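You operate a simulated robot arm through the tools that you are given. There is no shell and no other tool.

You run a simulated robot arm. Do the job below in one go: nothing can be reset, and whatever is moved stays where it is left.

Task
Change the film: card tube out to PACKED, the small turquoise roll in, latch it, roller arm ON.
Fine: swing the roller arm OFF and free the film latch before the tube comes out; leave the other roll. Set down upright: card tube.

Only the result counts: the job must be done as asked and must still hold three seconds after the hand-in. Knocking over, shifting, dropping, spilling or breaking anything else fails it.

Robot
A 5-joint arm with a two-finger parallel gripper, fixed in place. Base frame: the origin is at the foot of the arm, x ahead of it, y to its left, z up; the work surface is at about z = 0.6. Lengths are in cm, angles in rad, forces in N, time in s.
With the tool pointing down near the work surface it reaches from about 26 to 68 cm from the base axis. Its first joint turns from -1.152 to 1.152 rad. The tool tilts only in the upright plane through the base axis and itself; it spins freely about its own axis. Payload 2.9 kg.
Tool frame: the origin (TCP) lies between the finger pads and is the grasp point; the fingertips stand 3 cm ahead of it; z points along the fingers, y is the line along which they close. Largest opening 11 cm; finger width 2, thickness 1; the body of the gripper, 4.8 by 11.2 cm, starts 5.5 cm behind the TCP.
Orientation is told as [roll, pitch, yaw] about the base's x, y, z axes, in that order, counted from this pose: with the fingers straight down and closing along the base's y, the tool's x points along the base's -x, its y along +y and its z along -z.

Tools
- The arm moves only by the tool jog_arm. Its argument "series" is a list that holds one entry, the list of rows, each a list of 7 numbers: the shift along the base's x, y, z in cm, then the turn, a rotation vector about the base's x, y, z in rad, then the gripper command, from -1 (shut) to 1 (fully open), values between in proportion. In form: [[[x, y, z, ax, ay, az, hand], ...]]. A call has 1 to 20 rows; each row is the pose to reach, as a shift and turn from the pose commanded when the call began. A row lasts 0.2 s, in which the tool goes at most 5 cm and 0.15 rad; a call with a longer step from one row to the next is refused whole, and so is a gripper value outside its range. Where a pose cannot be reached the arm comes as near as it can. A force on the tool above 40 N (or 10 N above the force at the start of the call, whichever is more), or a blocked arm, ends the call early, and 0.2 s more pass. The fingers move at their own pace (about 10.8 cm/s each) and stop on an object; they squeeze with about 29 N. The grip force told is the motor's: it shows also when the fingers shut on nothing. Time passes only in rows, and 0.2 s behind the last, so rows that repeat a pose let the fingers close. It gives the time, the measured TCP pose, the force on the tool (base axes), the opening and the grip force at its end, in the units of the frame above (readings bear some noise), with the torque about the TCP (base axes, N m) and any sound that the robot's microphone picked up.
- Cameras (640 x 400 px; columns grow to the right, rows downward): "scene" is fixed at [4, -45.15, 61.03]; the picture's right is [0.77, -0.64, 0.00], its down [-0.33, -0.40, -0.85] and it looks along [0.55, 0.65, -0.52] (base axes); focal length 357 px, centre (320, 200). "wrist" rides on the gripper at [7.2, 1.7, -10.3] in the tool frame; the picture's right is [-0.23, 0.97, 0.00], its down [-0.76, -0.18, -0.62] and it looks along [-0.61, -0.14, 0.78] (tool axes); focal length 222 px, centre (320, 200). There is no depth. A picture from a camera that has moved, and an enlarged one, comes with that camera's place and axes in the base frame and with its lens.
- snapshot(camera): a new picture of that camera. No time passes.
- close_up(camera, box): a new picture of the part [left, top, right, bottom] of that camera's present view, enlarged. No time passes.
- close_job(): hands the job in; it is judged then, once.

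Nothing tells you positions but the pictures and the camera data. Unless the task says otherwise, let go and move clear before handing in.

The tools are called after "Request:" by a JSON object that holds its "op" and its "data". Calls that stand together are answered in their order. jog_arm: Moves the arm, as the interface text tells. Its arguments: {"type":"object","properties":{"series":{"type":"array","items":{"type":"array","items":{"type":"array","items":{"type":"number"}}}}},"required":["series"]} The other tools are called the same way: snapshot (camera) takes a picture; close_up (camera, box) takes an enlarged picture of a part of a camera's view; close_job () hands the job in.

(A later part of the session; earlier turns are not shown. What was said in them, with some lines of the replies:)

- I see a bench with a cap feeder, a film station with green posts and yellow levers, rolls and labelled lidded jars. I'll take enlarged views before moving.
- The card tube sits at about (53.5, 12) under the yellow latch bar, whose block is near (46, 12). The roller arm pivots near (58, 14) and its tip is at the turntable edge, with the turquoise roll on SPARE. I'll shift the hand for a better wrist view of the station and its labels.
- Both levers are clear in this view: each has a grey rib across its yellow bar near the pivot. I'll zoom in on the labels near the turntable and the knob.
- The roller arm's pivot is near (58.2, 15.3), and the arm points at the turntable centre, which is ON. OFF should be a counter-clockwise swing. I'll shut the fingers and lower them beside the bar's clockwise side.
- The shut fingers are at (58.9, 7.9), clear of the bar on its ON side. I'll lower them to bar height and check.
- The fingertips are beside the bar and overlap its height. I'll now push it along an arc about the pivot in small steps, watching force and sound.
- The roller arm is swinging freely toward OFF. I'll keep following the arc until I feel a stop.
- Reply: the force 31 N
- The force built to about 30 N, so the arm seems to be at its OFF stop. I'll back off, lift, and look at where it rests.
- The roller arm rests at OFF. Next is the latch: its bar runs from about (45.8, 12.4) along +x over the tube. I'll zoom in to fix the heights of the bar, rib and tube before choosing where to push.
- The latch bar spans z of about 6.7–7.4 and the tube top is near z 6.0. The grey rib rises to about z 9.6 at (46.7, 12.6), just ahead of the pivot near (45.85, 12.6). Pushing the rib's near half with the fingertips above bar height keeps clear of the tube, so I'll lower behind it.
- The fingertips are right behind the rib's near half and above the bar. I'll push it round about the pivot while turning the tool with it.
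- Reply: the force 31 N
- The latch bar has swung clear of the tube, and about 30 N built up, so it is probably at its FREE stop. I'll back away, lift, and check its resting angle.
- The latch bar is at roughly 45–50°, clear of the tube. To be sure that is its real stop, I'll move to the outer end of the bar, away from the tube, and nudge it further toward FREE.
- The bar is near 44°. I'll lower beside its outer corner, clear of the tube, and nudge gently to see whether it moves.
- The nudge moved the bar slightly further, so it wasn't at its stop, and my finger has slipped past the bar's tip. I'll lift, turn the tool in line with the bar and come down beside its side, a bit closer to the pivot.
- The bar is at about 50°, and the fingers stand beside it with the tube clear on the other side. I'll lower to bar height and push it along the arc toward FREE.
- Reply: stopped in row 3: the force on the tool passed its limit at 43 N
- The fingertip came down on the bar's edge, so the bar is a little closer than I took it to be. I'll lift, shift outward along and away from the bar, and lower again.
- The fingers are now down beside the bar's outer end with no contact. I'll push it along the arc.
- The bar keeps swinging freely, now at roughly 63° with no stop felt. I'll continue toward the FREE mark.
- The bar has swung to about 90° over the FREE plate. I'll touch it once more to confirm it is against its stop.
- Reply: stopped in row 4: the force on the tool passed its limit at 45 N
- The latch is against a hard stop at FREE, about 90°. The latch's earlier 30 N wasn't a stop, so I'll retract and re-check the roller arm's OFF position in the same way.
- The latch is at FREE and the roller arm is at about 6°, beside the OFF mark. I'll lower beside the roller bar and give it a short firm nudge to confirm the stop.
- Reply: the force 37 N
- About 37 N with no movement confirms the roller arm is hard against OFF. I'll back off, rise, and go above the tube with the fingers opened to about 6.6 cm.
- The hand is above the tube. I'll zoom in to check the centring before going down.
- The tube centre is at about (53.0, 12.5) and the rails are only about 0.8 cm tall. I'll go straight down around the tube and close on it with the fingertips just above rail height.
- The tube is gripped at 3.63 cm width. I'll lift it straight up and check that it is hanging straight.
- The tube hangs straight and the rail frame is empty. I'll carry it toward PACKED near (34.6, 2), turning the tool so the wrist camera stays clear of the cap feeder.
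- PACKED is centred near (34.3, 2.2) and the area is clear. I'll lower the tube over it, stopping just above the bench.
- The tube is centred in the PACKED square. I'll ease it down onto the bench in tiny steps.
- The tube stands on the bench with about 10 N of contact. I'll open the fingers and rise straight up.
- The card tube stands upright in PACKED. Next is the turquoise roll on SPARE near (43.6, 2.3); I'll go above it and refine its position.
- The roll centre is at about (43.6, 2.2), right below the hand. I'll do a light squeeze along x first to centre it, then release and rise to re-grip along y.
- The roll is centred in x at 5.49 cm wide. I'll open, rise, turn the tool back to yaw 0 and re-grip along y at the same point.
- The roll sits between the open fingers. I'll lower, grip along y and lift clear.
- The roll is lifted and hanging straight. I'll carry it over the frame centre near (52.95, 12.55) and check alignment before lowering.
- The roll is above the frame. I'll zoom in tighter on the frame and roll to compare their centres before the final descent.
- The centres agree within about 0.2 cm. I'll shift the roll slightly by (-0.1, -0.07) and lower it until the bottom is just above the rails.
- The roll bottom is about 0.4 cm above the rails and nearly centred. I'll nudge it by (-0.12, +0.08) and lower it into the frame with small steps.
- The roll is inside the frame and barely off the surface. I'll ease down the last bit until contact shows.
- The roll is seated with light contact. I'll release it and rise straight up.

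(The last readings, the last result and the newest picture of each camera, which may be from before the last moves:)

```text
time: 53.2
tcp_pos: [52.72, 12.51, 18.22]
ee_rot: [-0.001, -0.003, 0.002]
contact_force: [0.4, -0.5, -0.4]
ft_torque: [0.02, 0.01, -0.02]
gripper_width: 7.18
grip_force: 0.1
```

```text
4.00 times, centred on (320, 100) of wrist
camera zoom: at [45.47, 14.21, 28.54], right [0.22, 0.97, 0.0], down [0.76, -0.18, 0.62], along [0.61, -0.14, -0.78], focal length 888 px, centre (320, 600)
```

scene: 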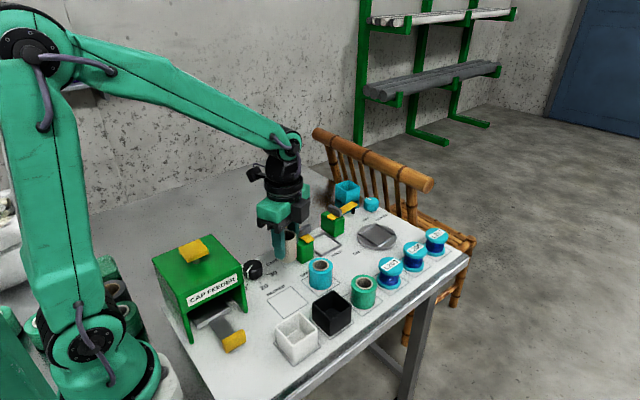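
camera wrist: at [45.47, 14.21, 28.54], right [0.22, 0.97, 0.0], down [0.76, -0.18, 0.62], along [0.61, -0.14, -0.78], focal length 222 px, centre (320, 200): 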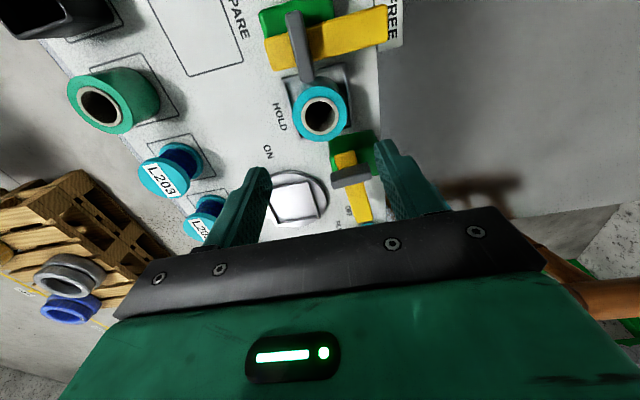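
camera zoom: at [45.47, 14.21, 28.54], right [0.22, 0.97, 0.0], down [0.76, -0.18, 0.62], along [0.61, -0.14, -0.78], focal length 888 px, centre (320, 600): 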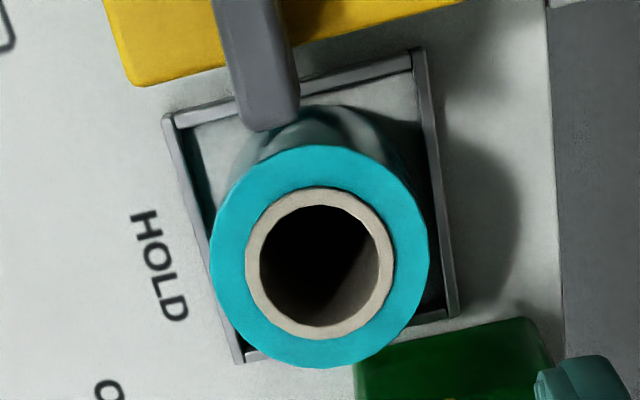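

The roll stands upright inside the frame. Now I'll swing the latch back to HOLD, going to the far side of its bar near (42.9, 18.1) with the fingers shut.

Request:
{"op": "jog_arm", "data": {"series": [[[-2.5, 1.4, 0, 0, 0, 0, -1], [-5, 2.8, 0, 0, 0, 0, -1], [-7.5, 4.2, 0, 0, 0, 0, -1], [-9.9, 5.55, 0, 0, 0, 0, -1], [-9.9, 5.55, -3, 0, 0, 0, -1], [-9.9, 5.55, -5, 0, 0, 0, -1]]]}}

Request:
{"op": "close_up", "data": {"camera": "wrist", "box": [200, 50, 440, 200]}}

Request:
{"op": "close_up", "data": {"camera": "scene", "box": [250, 180, 362, 260]}}

```text
time: 54.6
tcp_pos: [42.59, 18.22, 13.11]
ee_rot: [0.0, 0.002, 0.004]
contact_force: [-0.2, -0.5, 0.0]
ft_torque: [-0.03, -0.02, -0.01]
gripper_width: 0.0
grip_force: 29.2
```

```text
2.67 times, centred on (320, 125) of wrist
camera zoom: at [35.43, 19.86, 23.45], right [0.22, 0.97, 0.0], down [0.76, -0.18, 0.62], along [0.61, -0.14, -0.78], focal length 592 px, centre (320, 400)
```

zoom: 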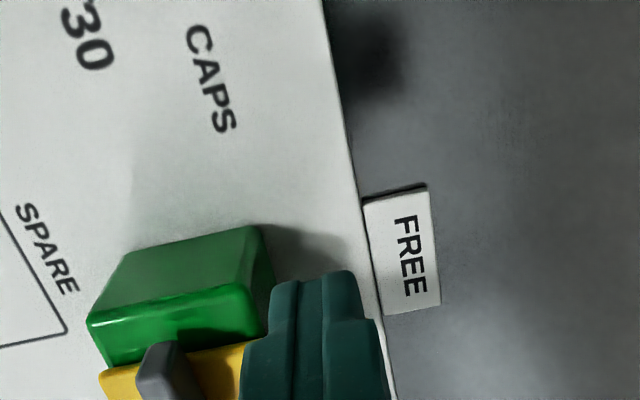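

```text
5.00 times, centred on (306, 220) of scene
camera zoom: at [4.0, -45.15, 61.03], right [0.77, -0.64, 0.0], down [-0.33, -0.4, -0.85], along [0.55, 0.65, -0.52], focal length 1784 px, centre (390, 100)
```

zoom: 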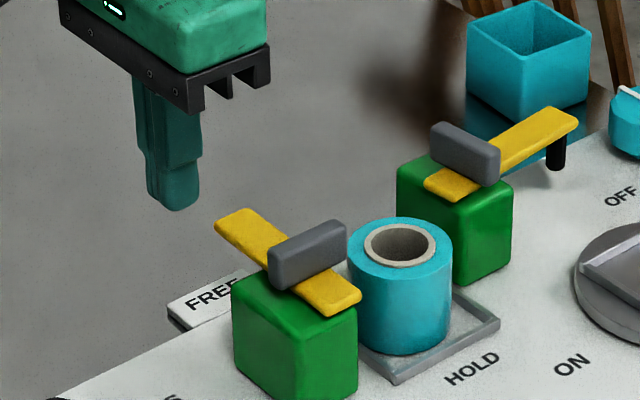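

The fingers are on the far side of the latch bar with clearance. I'll lower to bar height and start pushing it back toward HOLD along the arc.

Request:
{"op": "jog_arm", "data": {"series": [[[0, 0, -2, 0, 0, 0, -1], [0, 0, -3.7, 0, 0, 0, -1], [0.6, 0, -3.7, 0, 0, 0, -1], [1.12, 0.04, -3.7, 0, 0, 0, -1], [1.56, 0.16, -3.7, 0, 0, -0.08, -1], [2.01, 0.28, -3.7, 0, 0, -0.15, -1], [2.47, 0.33, -3.7, 0, 0, -0.23, -1], [2.93, 0.37, -3.7, 0, 0, -0.3, -1], [3.39, 0.35, -3.7, 0, 0, -0.38, -1], [3.85, 0.33, -3.7, 0, 0, -0.45, -1]]]}}

Request:
{"op": "close_up", "data": {"camera": "wrist", "box": [200, 50, 440, 200]}}

Request:
{"op": "close_up", "data": {"camera": "scene", "box": [250, 180, 362, 260]}}

```text
time: 56.8
tcp_pos: [46.73, 18.46, 9.3]
ee_rot: [-0.006, 0.005, -0.448]
contact_force: [-0.1, 0.2, 0.6]
ft_torque: [-0.03, -0.03, 0.04]
gripper_width: 0.0
grip_force: 28.7
```

```text
2.67 times, centred on (320, 125) of wrist
camera zoom: at [40.84, 23.1, 19.73], right [0.63, 0.78, -0.01], down [0.61, -0.49, 0.62], along [0.48, -0.39, -0.78], focal length 592 px, centre (320, 400)
```

zoom: 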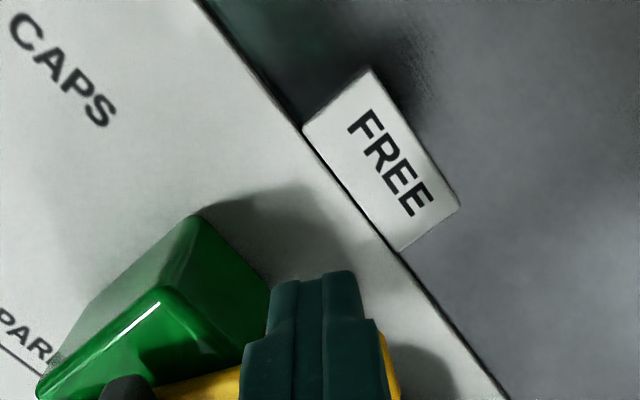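

```text
5.00 times, centred on (306, 220) of scene
camera zoom: at [4.0, -45.15, 61.03], right [0.77, -0.64, 0.0], down [-0.33, -0.4, -0.85], along [0.55, 0.65, -0.52], focal length 1784 px, centre (390, 100)
```

zoom: 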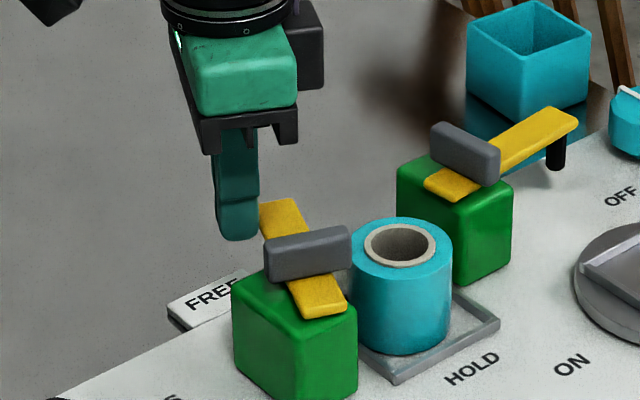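

The bar is following, now at about 65°. I'll continue the arc toward HOLD.

Request:
{"op": "jog_arm", "data": {"series": [[[0.45, -0.08, 0, 0, 0, -0.08, -1], [0.9, -0.17, 0, 0, 0, -0.15, -1], [1.34, -0.32, 0, 0, 0, -0.23, -1], [1.77, -0.49, 0, 0, 0, -0.3, -1], [2.18, -0.7, 0, 0, 0, -0.38, -1], [2.58, -0.92, 0, 0, 0, -0.45, -1], [2.95, -1.19, 0, 0, 0, -0.53, -1], [3.31, -1.47, 0, 0, 0, -0.6, -1]]]}}

Request:
{"op": "close_up", "data": {"camera": "wrist", "box": [200, 50, 440, 200]}}

Request:
{"op": "close_up", "data": {"camera": "scene", "box": [250, 180, 362, 260]}}

```text
time: 58.6
tcp_pos: [49.9, 16.84, 9.42]
ee_rot: [-0.013, 0.004, -1.048]
contact_force: [-0.7, 0.4, 1.1]
ft_torque: [0.03, -0.04, -0.05]
gripper_width: 0.0
grip_force: 28.9
```

```text
2.67 times, centred on (320, 125) of wrist
camera zoom: at [47.88, 24.14, 19.65], right [0.96, 0.29, -0.01], down [0.23, -0.75, 0.62], along [0.17, -0.6, -0.78], focal length 592 px, centre (320, 400)
```

zoom: 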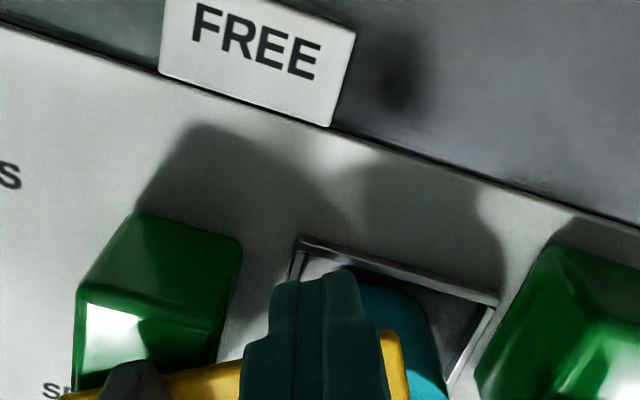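

```text
5.00 times, centred on (306, 220) of scene
camera zoom: at [4.0, -45.15, 61.03], right [0.77, -0.64, 0.0], down [-0.33, -0.4, -0.85], along [0.55, 0.65, -0.52], focal length 1784 px, centre (390, 100)
```

zoom: 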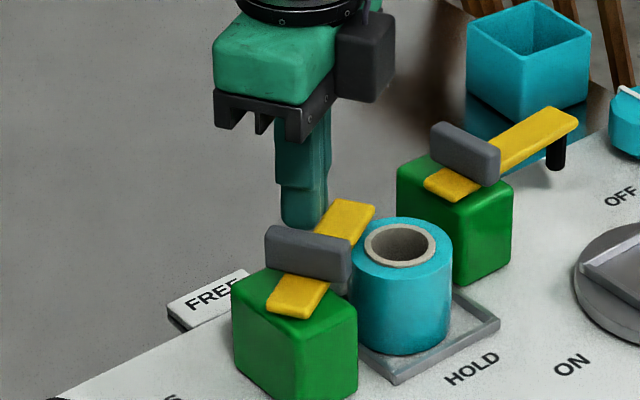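

The bar is at about 28° and the fingers are still clear of the roll. I'll raise the tips a touch and keep pushing, since they now pass above the roll's top.

Request:
{"op": "jog_arm", "data": {"series": [[[0.33, -0.32, 0.1, 0, 0, -0.08, -1], [0.65, -0.66, 0.1, 0, 0, -0.15, -1], [0.92, -1.03, 0.1, 0, 0, -0.23, -1], [1.18, -1.41, 0.1, 0, 0, -0.3, -1], [1.4, -1.8, 0.1, 0, 0, -0.38, -1], [1.61, -2.21, 0.1, 0, 0, -0.45, -1]]]}}

Request:
{"op": "close_up", "data": {"camera": "wrist", "box": [200, 50, 440, 200]}}

Request:
{"op": "close_up", "data": {"camera": "scene", "box": [250, 180, 362, 260]}}

```text
time: 60.0
tcp_pos: [51.48, 14.79, 9.47]
ee_rot: [-0.016, -0.003, -1.498]
contact_force: [-1.4, 3.9, 0.2]
ft_torque: [0.11, 0.05, 0.01]
gripper_width: 0.0
grip_force: 29.3
```

```text
2.67 times, centred on (320, 125) of wrist
camera zoom: at [52.77, 22.13, 19.67], right [0.99, -0.16, -0.02], down [-0.11, -0.77, 0.63], along [-0.11, -0.62, -0.78], focal length 592 px, centre (320, 400)
```

zoom: 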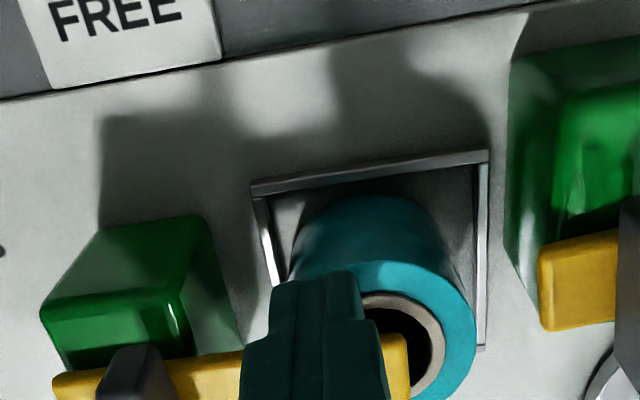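

```text
5.00 times, centred on (306, 220) of scene
camera zoom: at [4.0, -45.15, 61.03], right [0.77, -0.64, 0.0], down [-0.33, -0.4, -0.85], along [0.55, 0.65, -0.52], focal length 1784 px, centre (390, 100)
```

zoom: 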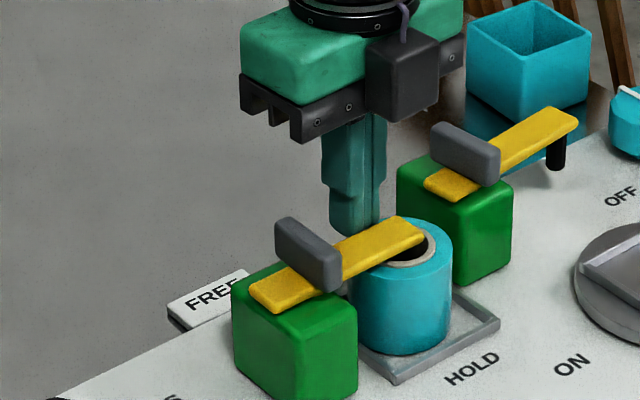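

The bar is nearly over the roll, with about 4 N of contact. I'll push slightly further until it meets its HOLD stop.

Request:
{"op": "jog_arm", "data": {"series": [[[0.08, -0.2, 0, 0, 0, 0, -1], [0.12, -0.4, 0, 0, 0, -0.05, -1], [0.14, -0.55, 0, 0, 0, -0.07, -1], [0.14, -0.7, 0, 0, 0, -0.07, -1], [0.14, -0.85, 0, 0, 0, -0.07, -1]]]}}

Request:
{"op": "close_up", "data": {"camera": "scene", "box": [250, 180, 362, 260]}}

Request:
{"op": "close_up", "data": {"camera": "wrist", "box": [200, 50, 440, 200]}}

```text
time: 60.8
tcp_pos: [51.6, 14.62, 9.35]
ee_rot: [-0.016, -0.003, -1.554]
contact_force: [-1.5, 10.2, 0.0]
ft_torque: [0.27, 0.07, -0.03]
gripper_width: 0.02
grip_force: 28.7
stopped in row 3: the force on the tool passed its limit at 41 N (the readings are from after the stop); the commanded pose is now the measured one
```

```text
5.00 times, centred on (306, 220) of scene
camera zoom: at [3.99, -45.15, 61.03], right [0.77, -0.64, 0.0], down [-0.33, -0.4, -0.85], along [0.55, 0.65, -0.52], focal length 1784 px, centre (390, 100)
```

zoom: 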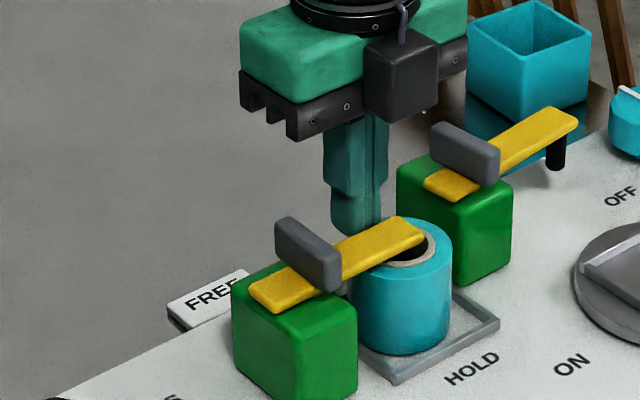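

```text
2.67 times, centred on (320, 125) of wrist
camera zoom: at [53.26, 22.01, 19.68], right [0.98, -0.21, -0.01], down [-0.16, -0.76, 0.63], along [-0.14, -0.61, -0.78], focal length 592 px, centre (320, 400)
```

zoom: 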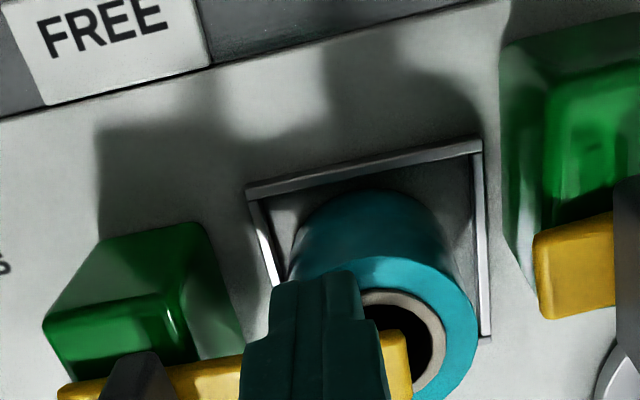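

The latch is back hard against HOLD, in the same place as at the start. I'll back off, rise, and move to the far (+y) side of the roller arm.

Request:
{"op": "jog_arm", "data": {"series": [[[0, 0.5, 0, 0, 0, 0, -1], [0, 1.0, 0.3, 0, 0, 0, -1], [0, 1.2, 3.5, 0, 0, 0.1, -1], [0.5, 1.4, 6.5, 0, 0, 0.25, -1], [2, 1.8, 6.7, 0, 0, 0.4, -1], [3.5, 2.2, 6.7, 0, 0, 0.55, -1], [5, 2.5, 6.7, 0, 0, 0.7, -1], [6.5, 2.8, 6.7, 0, 0, 0.85, -1], [8, 3.1, 6.7, 0, 0, 1.0, -1], [9.5, 3.5, 6.7, 0, 0, 1.15, -1], [11, 3.8, 6.7, 0, 0, 1.3, -1], [12.3, 4.1, 6.7, 0, 0, 1.45, -1], [12.3, 4.2, 6.7, 0, 0, 1.554, -1]]]}}

Request:
{"op": "close_up", "data": {"camera": "scene", "box": [270, 160, 430, 270]}}

Request:
{"op": "close_up", "data": {"camera": "wrist", "box": [200, 0, 440, 200]}}

```text
time: 63.6
tcp_pos: [63.82, 18.75, 16.12]
ee_rot: [0.001, 0.0, 0.001]
contact_force: [-0.7, -0.5, -0.2]
ft_torque: [-0.01, 0.02, -0.02]
gripper_width: 0.02
grip_force: 29.7
```

```text
3.64 times, centred on (350, 215) of scene
camera zoom: at [4.0, -45.15, 61.03], right [0.77, -0.64, 0.0], down [-0.33, -0.4, -0.85], along [0.55, 0.65, -0.52], focal length 1298 px, centre (211, 146)
```

zoom: 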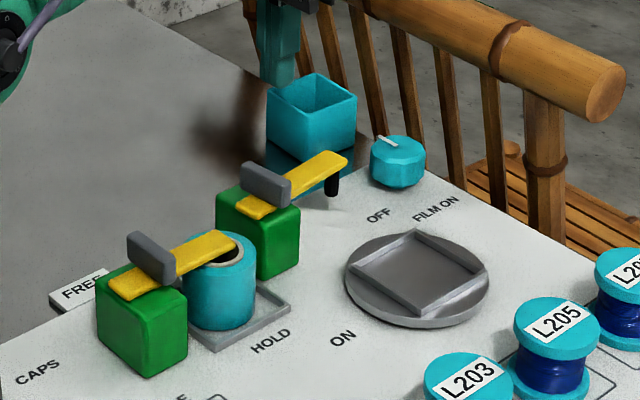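

```text
2.00 times, centred on (320, 100) of wrist
camera zoom: at [56.59, 20.46, 26.41], right [0.23, 0.97, 0.0], down [0.76, -0.18, 0.62], along [0.61, -0.14, -0.78], focal length 444 px, centre (320, 400)
```

zoom: 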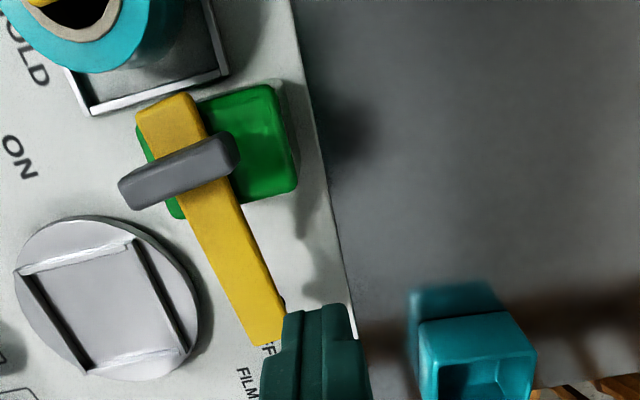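

The fingers are on the +y side of the roller bar, clear of the bin behind. I'll lower to bar height and push the arm clockwise toward ON.

Request:
{"op": "jog_arm", "data": {"series": [[[0, 0, -2.5, 0, 0, 0, -1], [0, 0, -5, 0, 0, 0, -1], [0, 0, -7, 0, 0, 0, -1], [0.25, -0.8, -7, 0, 0, 0, -1], [0.51, -1.62, -7, 0, 0, 0, -1], [0.68, -2.07, -7, 0, 0, -0.08, -1], [0.84, -2.52, -7, 0, 0, -0.15, -1], [0.94, -3.0, -7, 0, 0, -0.23, -1], [1.04, -3.47, -7, 0, 0, -0.31, -1], [1.06, -3.95, -7, 0, 0, -0.39, -1], [1.08, -4.43, -7, 0, 0, -0.46, -1]]]}}

Request:
{"op": "close_up", "data": {"camera": "scene", "box": [290, 160, 434, 250]}}

Request:
{"op": "close_up", "data": {"camera": "wrist", "box": [200, 0, 440, 200]}}

```text
time: 66.0
tcp_pos: [64.97, 14.5, 9.28]
ee_rot: [-0.005, 0.006, -0.465]
contact_force: [0.2, -0.7, -1.2]
ft_torque: [0.0, 0.0, -0.02]
gripper_width: 0.0
grip_force: 29.7
```

```text
4.44 times, centred on (362, 205) of scene
camera zoom: at [4.0, -45.15, 61.03], right [0.77, -0.64, 0.0], down [-0.33, -0.4, -0.85], along [0.55, 0.65, -0.52], focal length 1586 px, centre (133, 178)
```

zoom: 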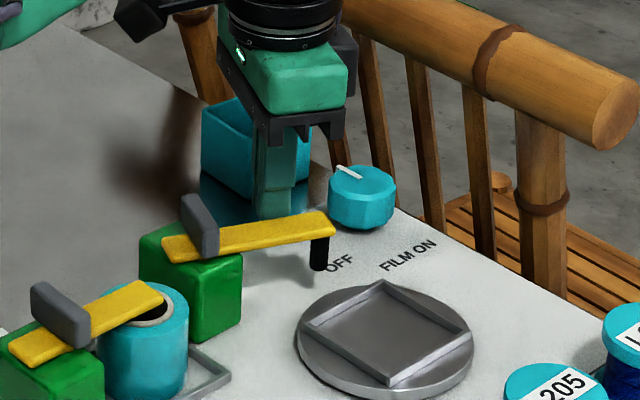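

```text
2.00 times, centred on (320, 100) of wrist
camera zoom: at [59.29, 19.15, 19.52], right [0.64, 0.77, 0.0], down [0.61, -0.5, 0.62], along [0.47, -0.4, -0.78], focal length 444 px, centre (320, 400)
```

zoom: 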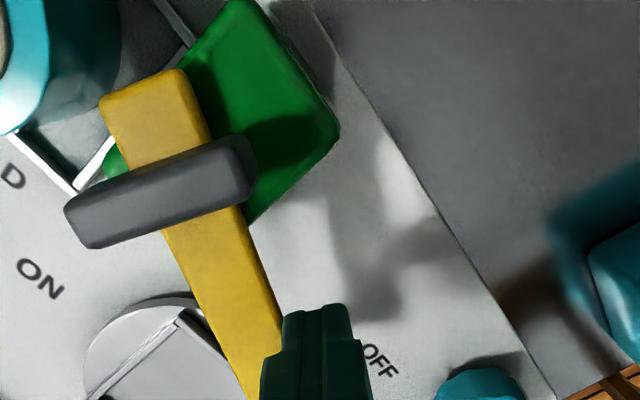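

The roller arm follows, now at about -25°. I'll continue toward ON in small steps.

Request:
{"op": "jog_arm", "data": {"series": [[[-0.04, -0.48, 0, 0, 0, -0.07, -1], [-0.11, -0.96, 0, 0, 0, -0.14, -1], [-0.23, -1.43, 0, 0, 0, -0.22, -1], [-0.36, -1.89, 0, 0, 0, -0.29, -1], [-0.55, -2.33, 0, 0, 0, -0.37, -1], [-0.7, -2.6, 0, 0, 0, -0.42, -1]]]}}

Request:
{"op": "close_up", "data": {"camera": "scene", "box": [290, 160, 434, 250]}}

Request:
{"op": "close_up", "data": {"camera": "wrist", "box": [200, 0, 440, 200]}}

```text
time: 67.4
tcp_pos: [64.43, 11.81, 9.08]
ee_rot: [-0.008, 0.006, -0.883]
contact_force: [0.1, -0.1, -0.3]
ft_torque: [0.04, -0.01, -0.01]
gripper_width: 0.04
grip_force: 29.0
```

```text
4.44 times, centred on (362, 205) of scene
camera zoom: at [4.0, -45.15, 61.03], right [0.77, -0.64, 0.0], down [-0.33, -0.4, -0.85], along [0.55, 0.65, -0.52], focal length 1586 px, centre (133, 178)
```

zoom: 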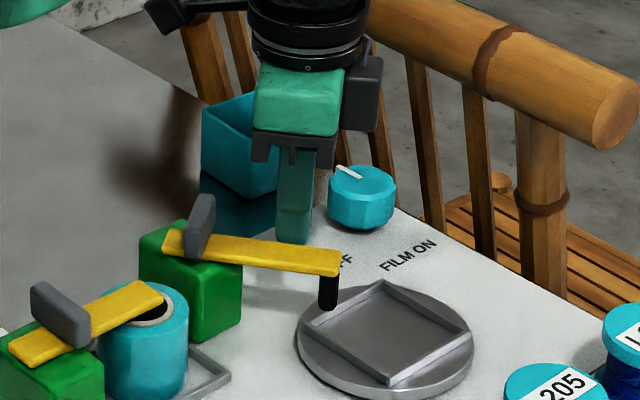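

```text
2.00 times, centred on (320, 100) of wrist
camera zoom: at [61.14, 18.43, 19.45], right [0.9, 0.44, -0.01], down [0.35, -0.7, 0.62], along [0.27, -0.56, -0.78], focal length 444 px, centre (320, 400)
```

zoom: 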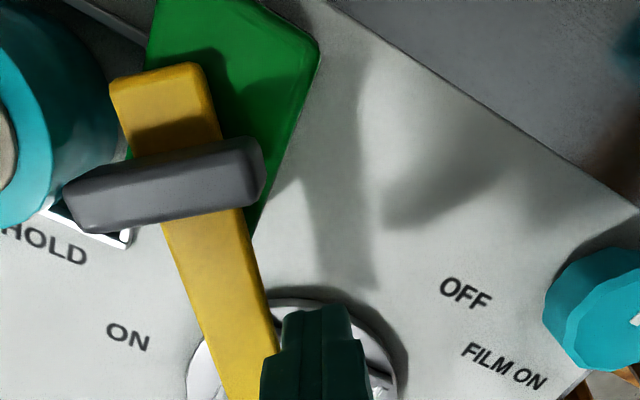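

The roller tip is back at the same pixels as at the start. I'll nudge a little more to confirm it is against its ON stop.

Request:
{"op": "jog_arm", "data": {"series": [[[-0.12, -0.18, 0, 0, 0, -0.03, -1], [-0.24, -0.36, 0, 0, 0, -0.06, -1], [-0.34, -0.52, 0, 0, 0, -0.09, -1]]]}}

Request:
{"op": "close_up", "data": {"camera": "scene", "box": [290, 160, 434, 250]}}

```text
time: 68.2
tcp_pos: [63.96, 11.3, 9.11]
ee_rot: [-0.009, 0.002, -0.972]
contact_force: [6.7, 6.0, -2.4]
ft_torque: [0.19, -0.16, 0.07]
gripper_width: 0.0
grip_force: 28.7
```

```text
4.44 times, centred on (362, 205) of scene
camera zoom: at [4.0, -45.15, 61.03], right [0.77, -0.64, 0.0], down [-0.33, -0.4, -0.85], along [0.55, 0.65, -0.52], focal length 1586 px, centre (133, 178)
```

zoom: 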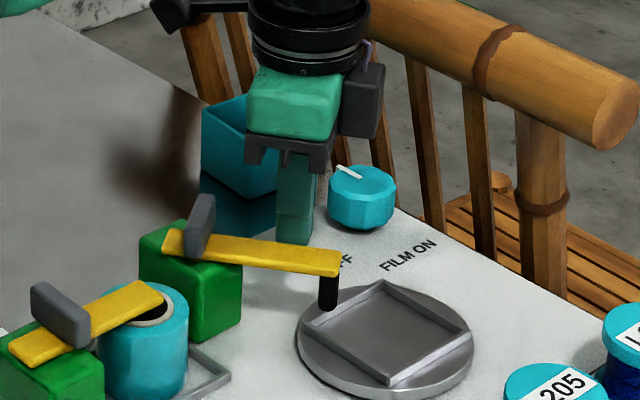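

About 9 N with no movement suggests the ON stop. One slightly firmer nudge will confirm it.

Request:
{"op": "jog_arm", "data": {"series": [[[-0.12, -0.12, 0, 0, 0, 0, -1], [-0.24, -0.24, 0, 0, 0, 0, -1], [-0.24, -0.24, 0, 0, 0, 0, -1]]]}}

Request:
{"op": "close_up", "data": {"camera": "scene", "box": [290, 160, 434, 250]}}

```text
time: 69.0
tcp_pos: [64.01, 11.25, 9.18]
ee_rot: [0.0, -0.001, -0.967]
contact_force: [29.1, 24.1, -6.4]
ft_torque: [0.67, -0.83, 0.21]
gripper_width: 0.03
grip_force: 28.9
```

```text
4.44 times, centred on (362, 205) of scene
camera zoom: at [4.01, -45.15, 61.03], right [0.77, -0.64, 0.0], down [-0.33, -0.4, -0.85], along [0.55, 0.65, -0.52], focal length 1586 px, centre (133, 178)
```

zoom: 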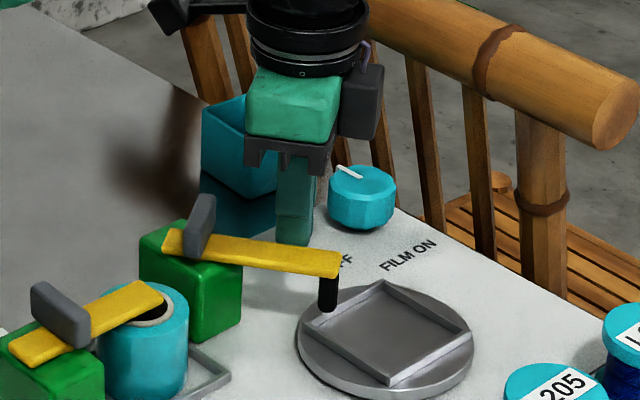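

The roller arm is hard against ON. I'll back the fingers off, rise well clear, and inspect everything.

Request:
{"op": "jog_arm", "data": {"series": [[[0.4, 0.4, 0, 0, 0, 0, -1], [1.0, 1.0, 0, 0, 0, 0, -1], [1.2, 1.2, 3, 0, 0, 0.1, -1], [1.0, 1.0, 7, 0, 0, 0.2, -1], [-1, 0, 11, 0, 0, 0.35, -1], [-4, -2, 14, 0, 0, 0.5, -1], [-7, -4, 17, 0, 0, 0.65, -1], [-10, -6, 20, 0, 0, 0.8, -1], [-13, -8, 23, 0, 0, 0.9, -1], [-16, -10, 25, 0, 0, 0.97, -1]]]}}

Request:
{"op": "snapshot", "data": {"camera": "scene"}}

Request:
{"op": "close_up", "data": {"camera": "scene", "box": [260, 170, 420, 270]}}

Request:
{"op": "close_up", "data": {"camera": "scene", "box": [220, 240, 380, 340]}}

Request:
{"op": "snapshot", "data": {"camera": "wrist"}}

Request:
{"op": "close_up", "data": {"camera": "wrist", "box": [220, 0, 460, 150]}}

```text
time: 71.2
tcp_pos: [47.82, 0.85, 34.25]
ee_rot: [0.002, -0.003, 0.0]
contact_force: [-0.3, 0.6, -0.1]
ft_torque: [0.0, -0.03, -0.02]
gripper_width: 0.02
grip_force: 29.2
```

```text
taken
```

scene: 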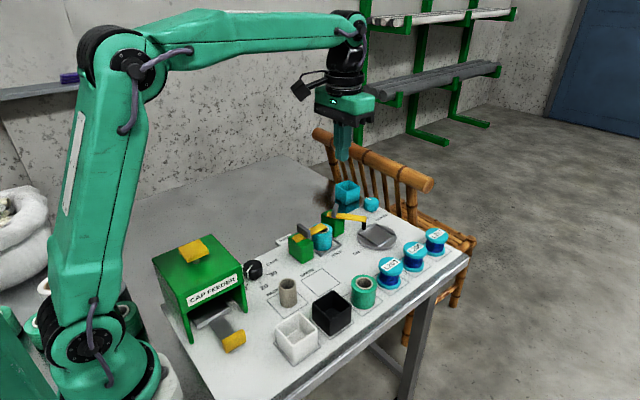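

```text
4.00 times, centred on (340, 220) of scene
camera zoom: at [4.0, -45.15, 61.03], right [0.77, -0.64, 0.0], down [-0.33, -0.4, -0.85], along [0.55, 0.65, -0.52], focal length 1427 px, centre (240, 120)
```

zoom: 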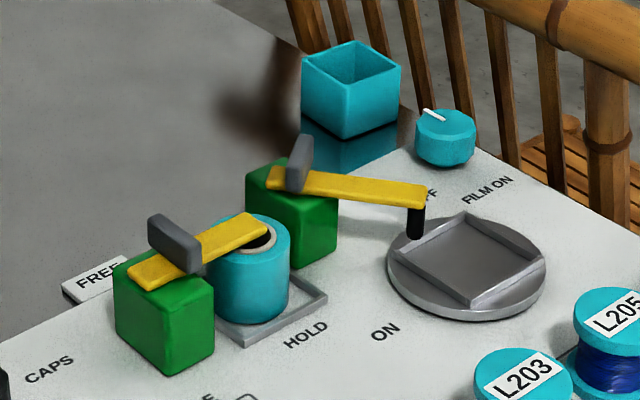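

```text
4.00 times, centred on (300, 290) of scene
camera zoom: at [4.0, -45.15, 61.03], right [0.77, -0.64, 0.0], down [-0.33, -0.4, -0.85], along [0.55, 0.65, -0.52], focal length 1427 px, centre (400, -160)
```

zoom: 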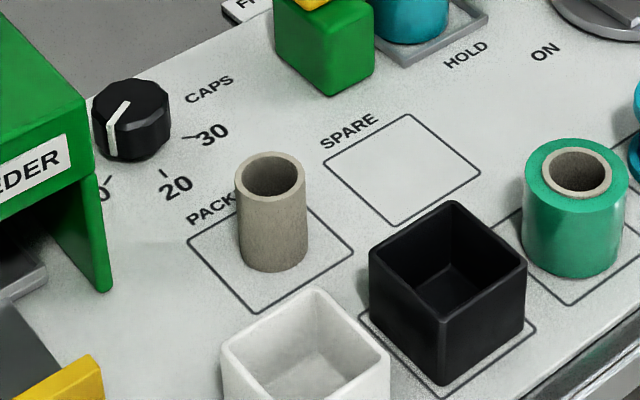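

```text
taken
camera wrist: at [40.45, 2.53, 44.67], right [0.23, 0.97, 0.0], down [0.76, -0.18, 0.63], along [0.61, -0.14, -0.78], focal length 222 px, centre (320, 200)
```

wrist: 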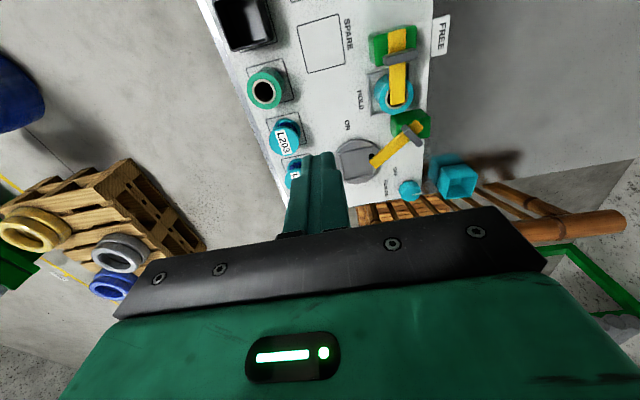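

```text
2.67 times, centred on (340, 75) of wrist
camera zoom: at [40.45, 2.53, 44.67], right [0.23, 0.97, 0.0], down [0.76, -0.18, 0.63], along [0.61, -0.14, -0.78], focal length 592 px, centre (267, 533)
```

zoom: 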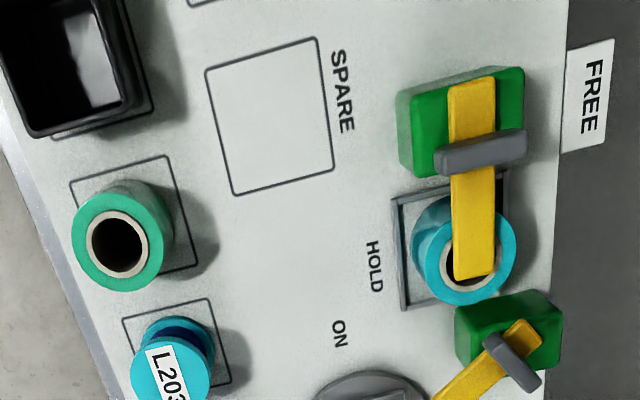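

The card tube stands upright in PACKED, and the turquoise roll sits in the frame under the latch, which is at HOLD. The roller arm is at ON, the green roll is untouched, and the hand is well clear. I'm handing in.

Request:
{"op": "close_job", "data": {}}

```text
The job is handed in.
```

The film is changed and the job is handed in; I haven't seen a verdict on it.

- **Before removal:** I swung the roller arm OFF and the film latch to FREE, each against its stop, before touching the tube.
- **Card tube:** it stands upright inside the PACKED square.
- **Turquoise roll:** it is in the frame, upright, with the latch back against its HOLD stop above it.
- **Roller arm:** it is back ON, against its stop and in the same position as at the start.
- **Everything else:** the green roll was left alone, and nothing else looked shifted in the final pictures. The hand is empty and clear.

While swinging the latch to FREE, a fingertip came down on top of its bar at about 43 N and the arm stopped itself. I repositioned and carried on; the bar still swung to both stops normally afterwards.
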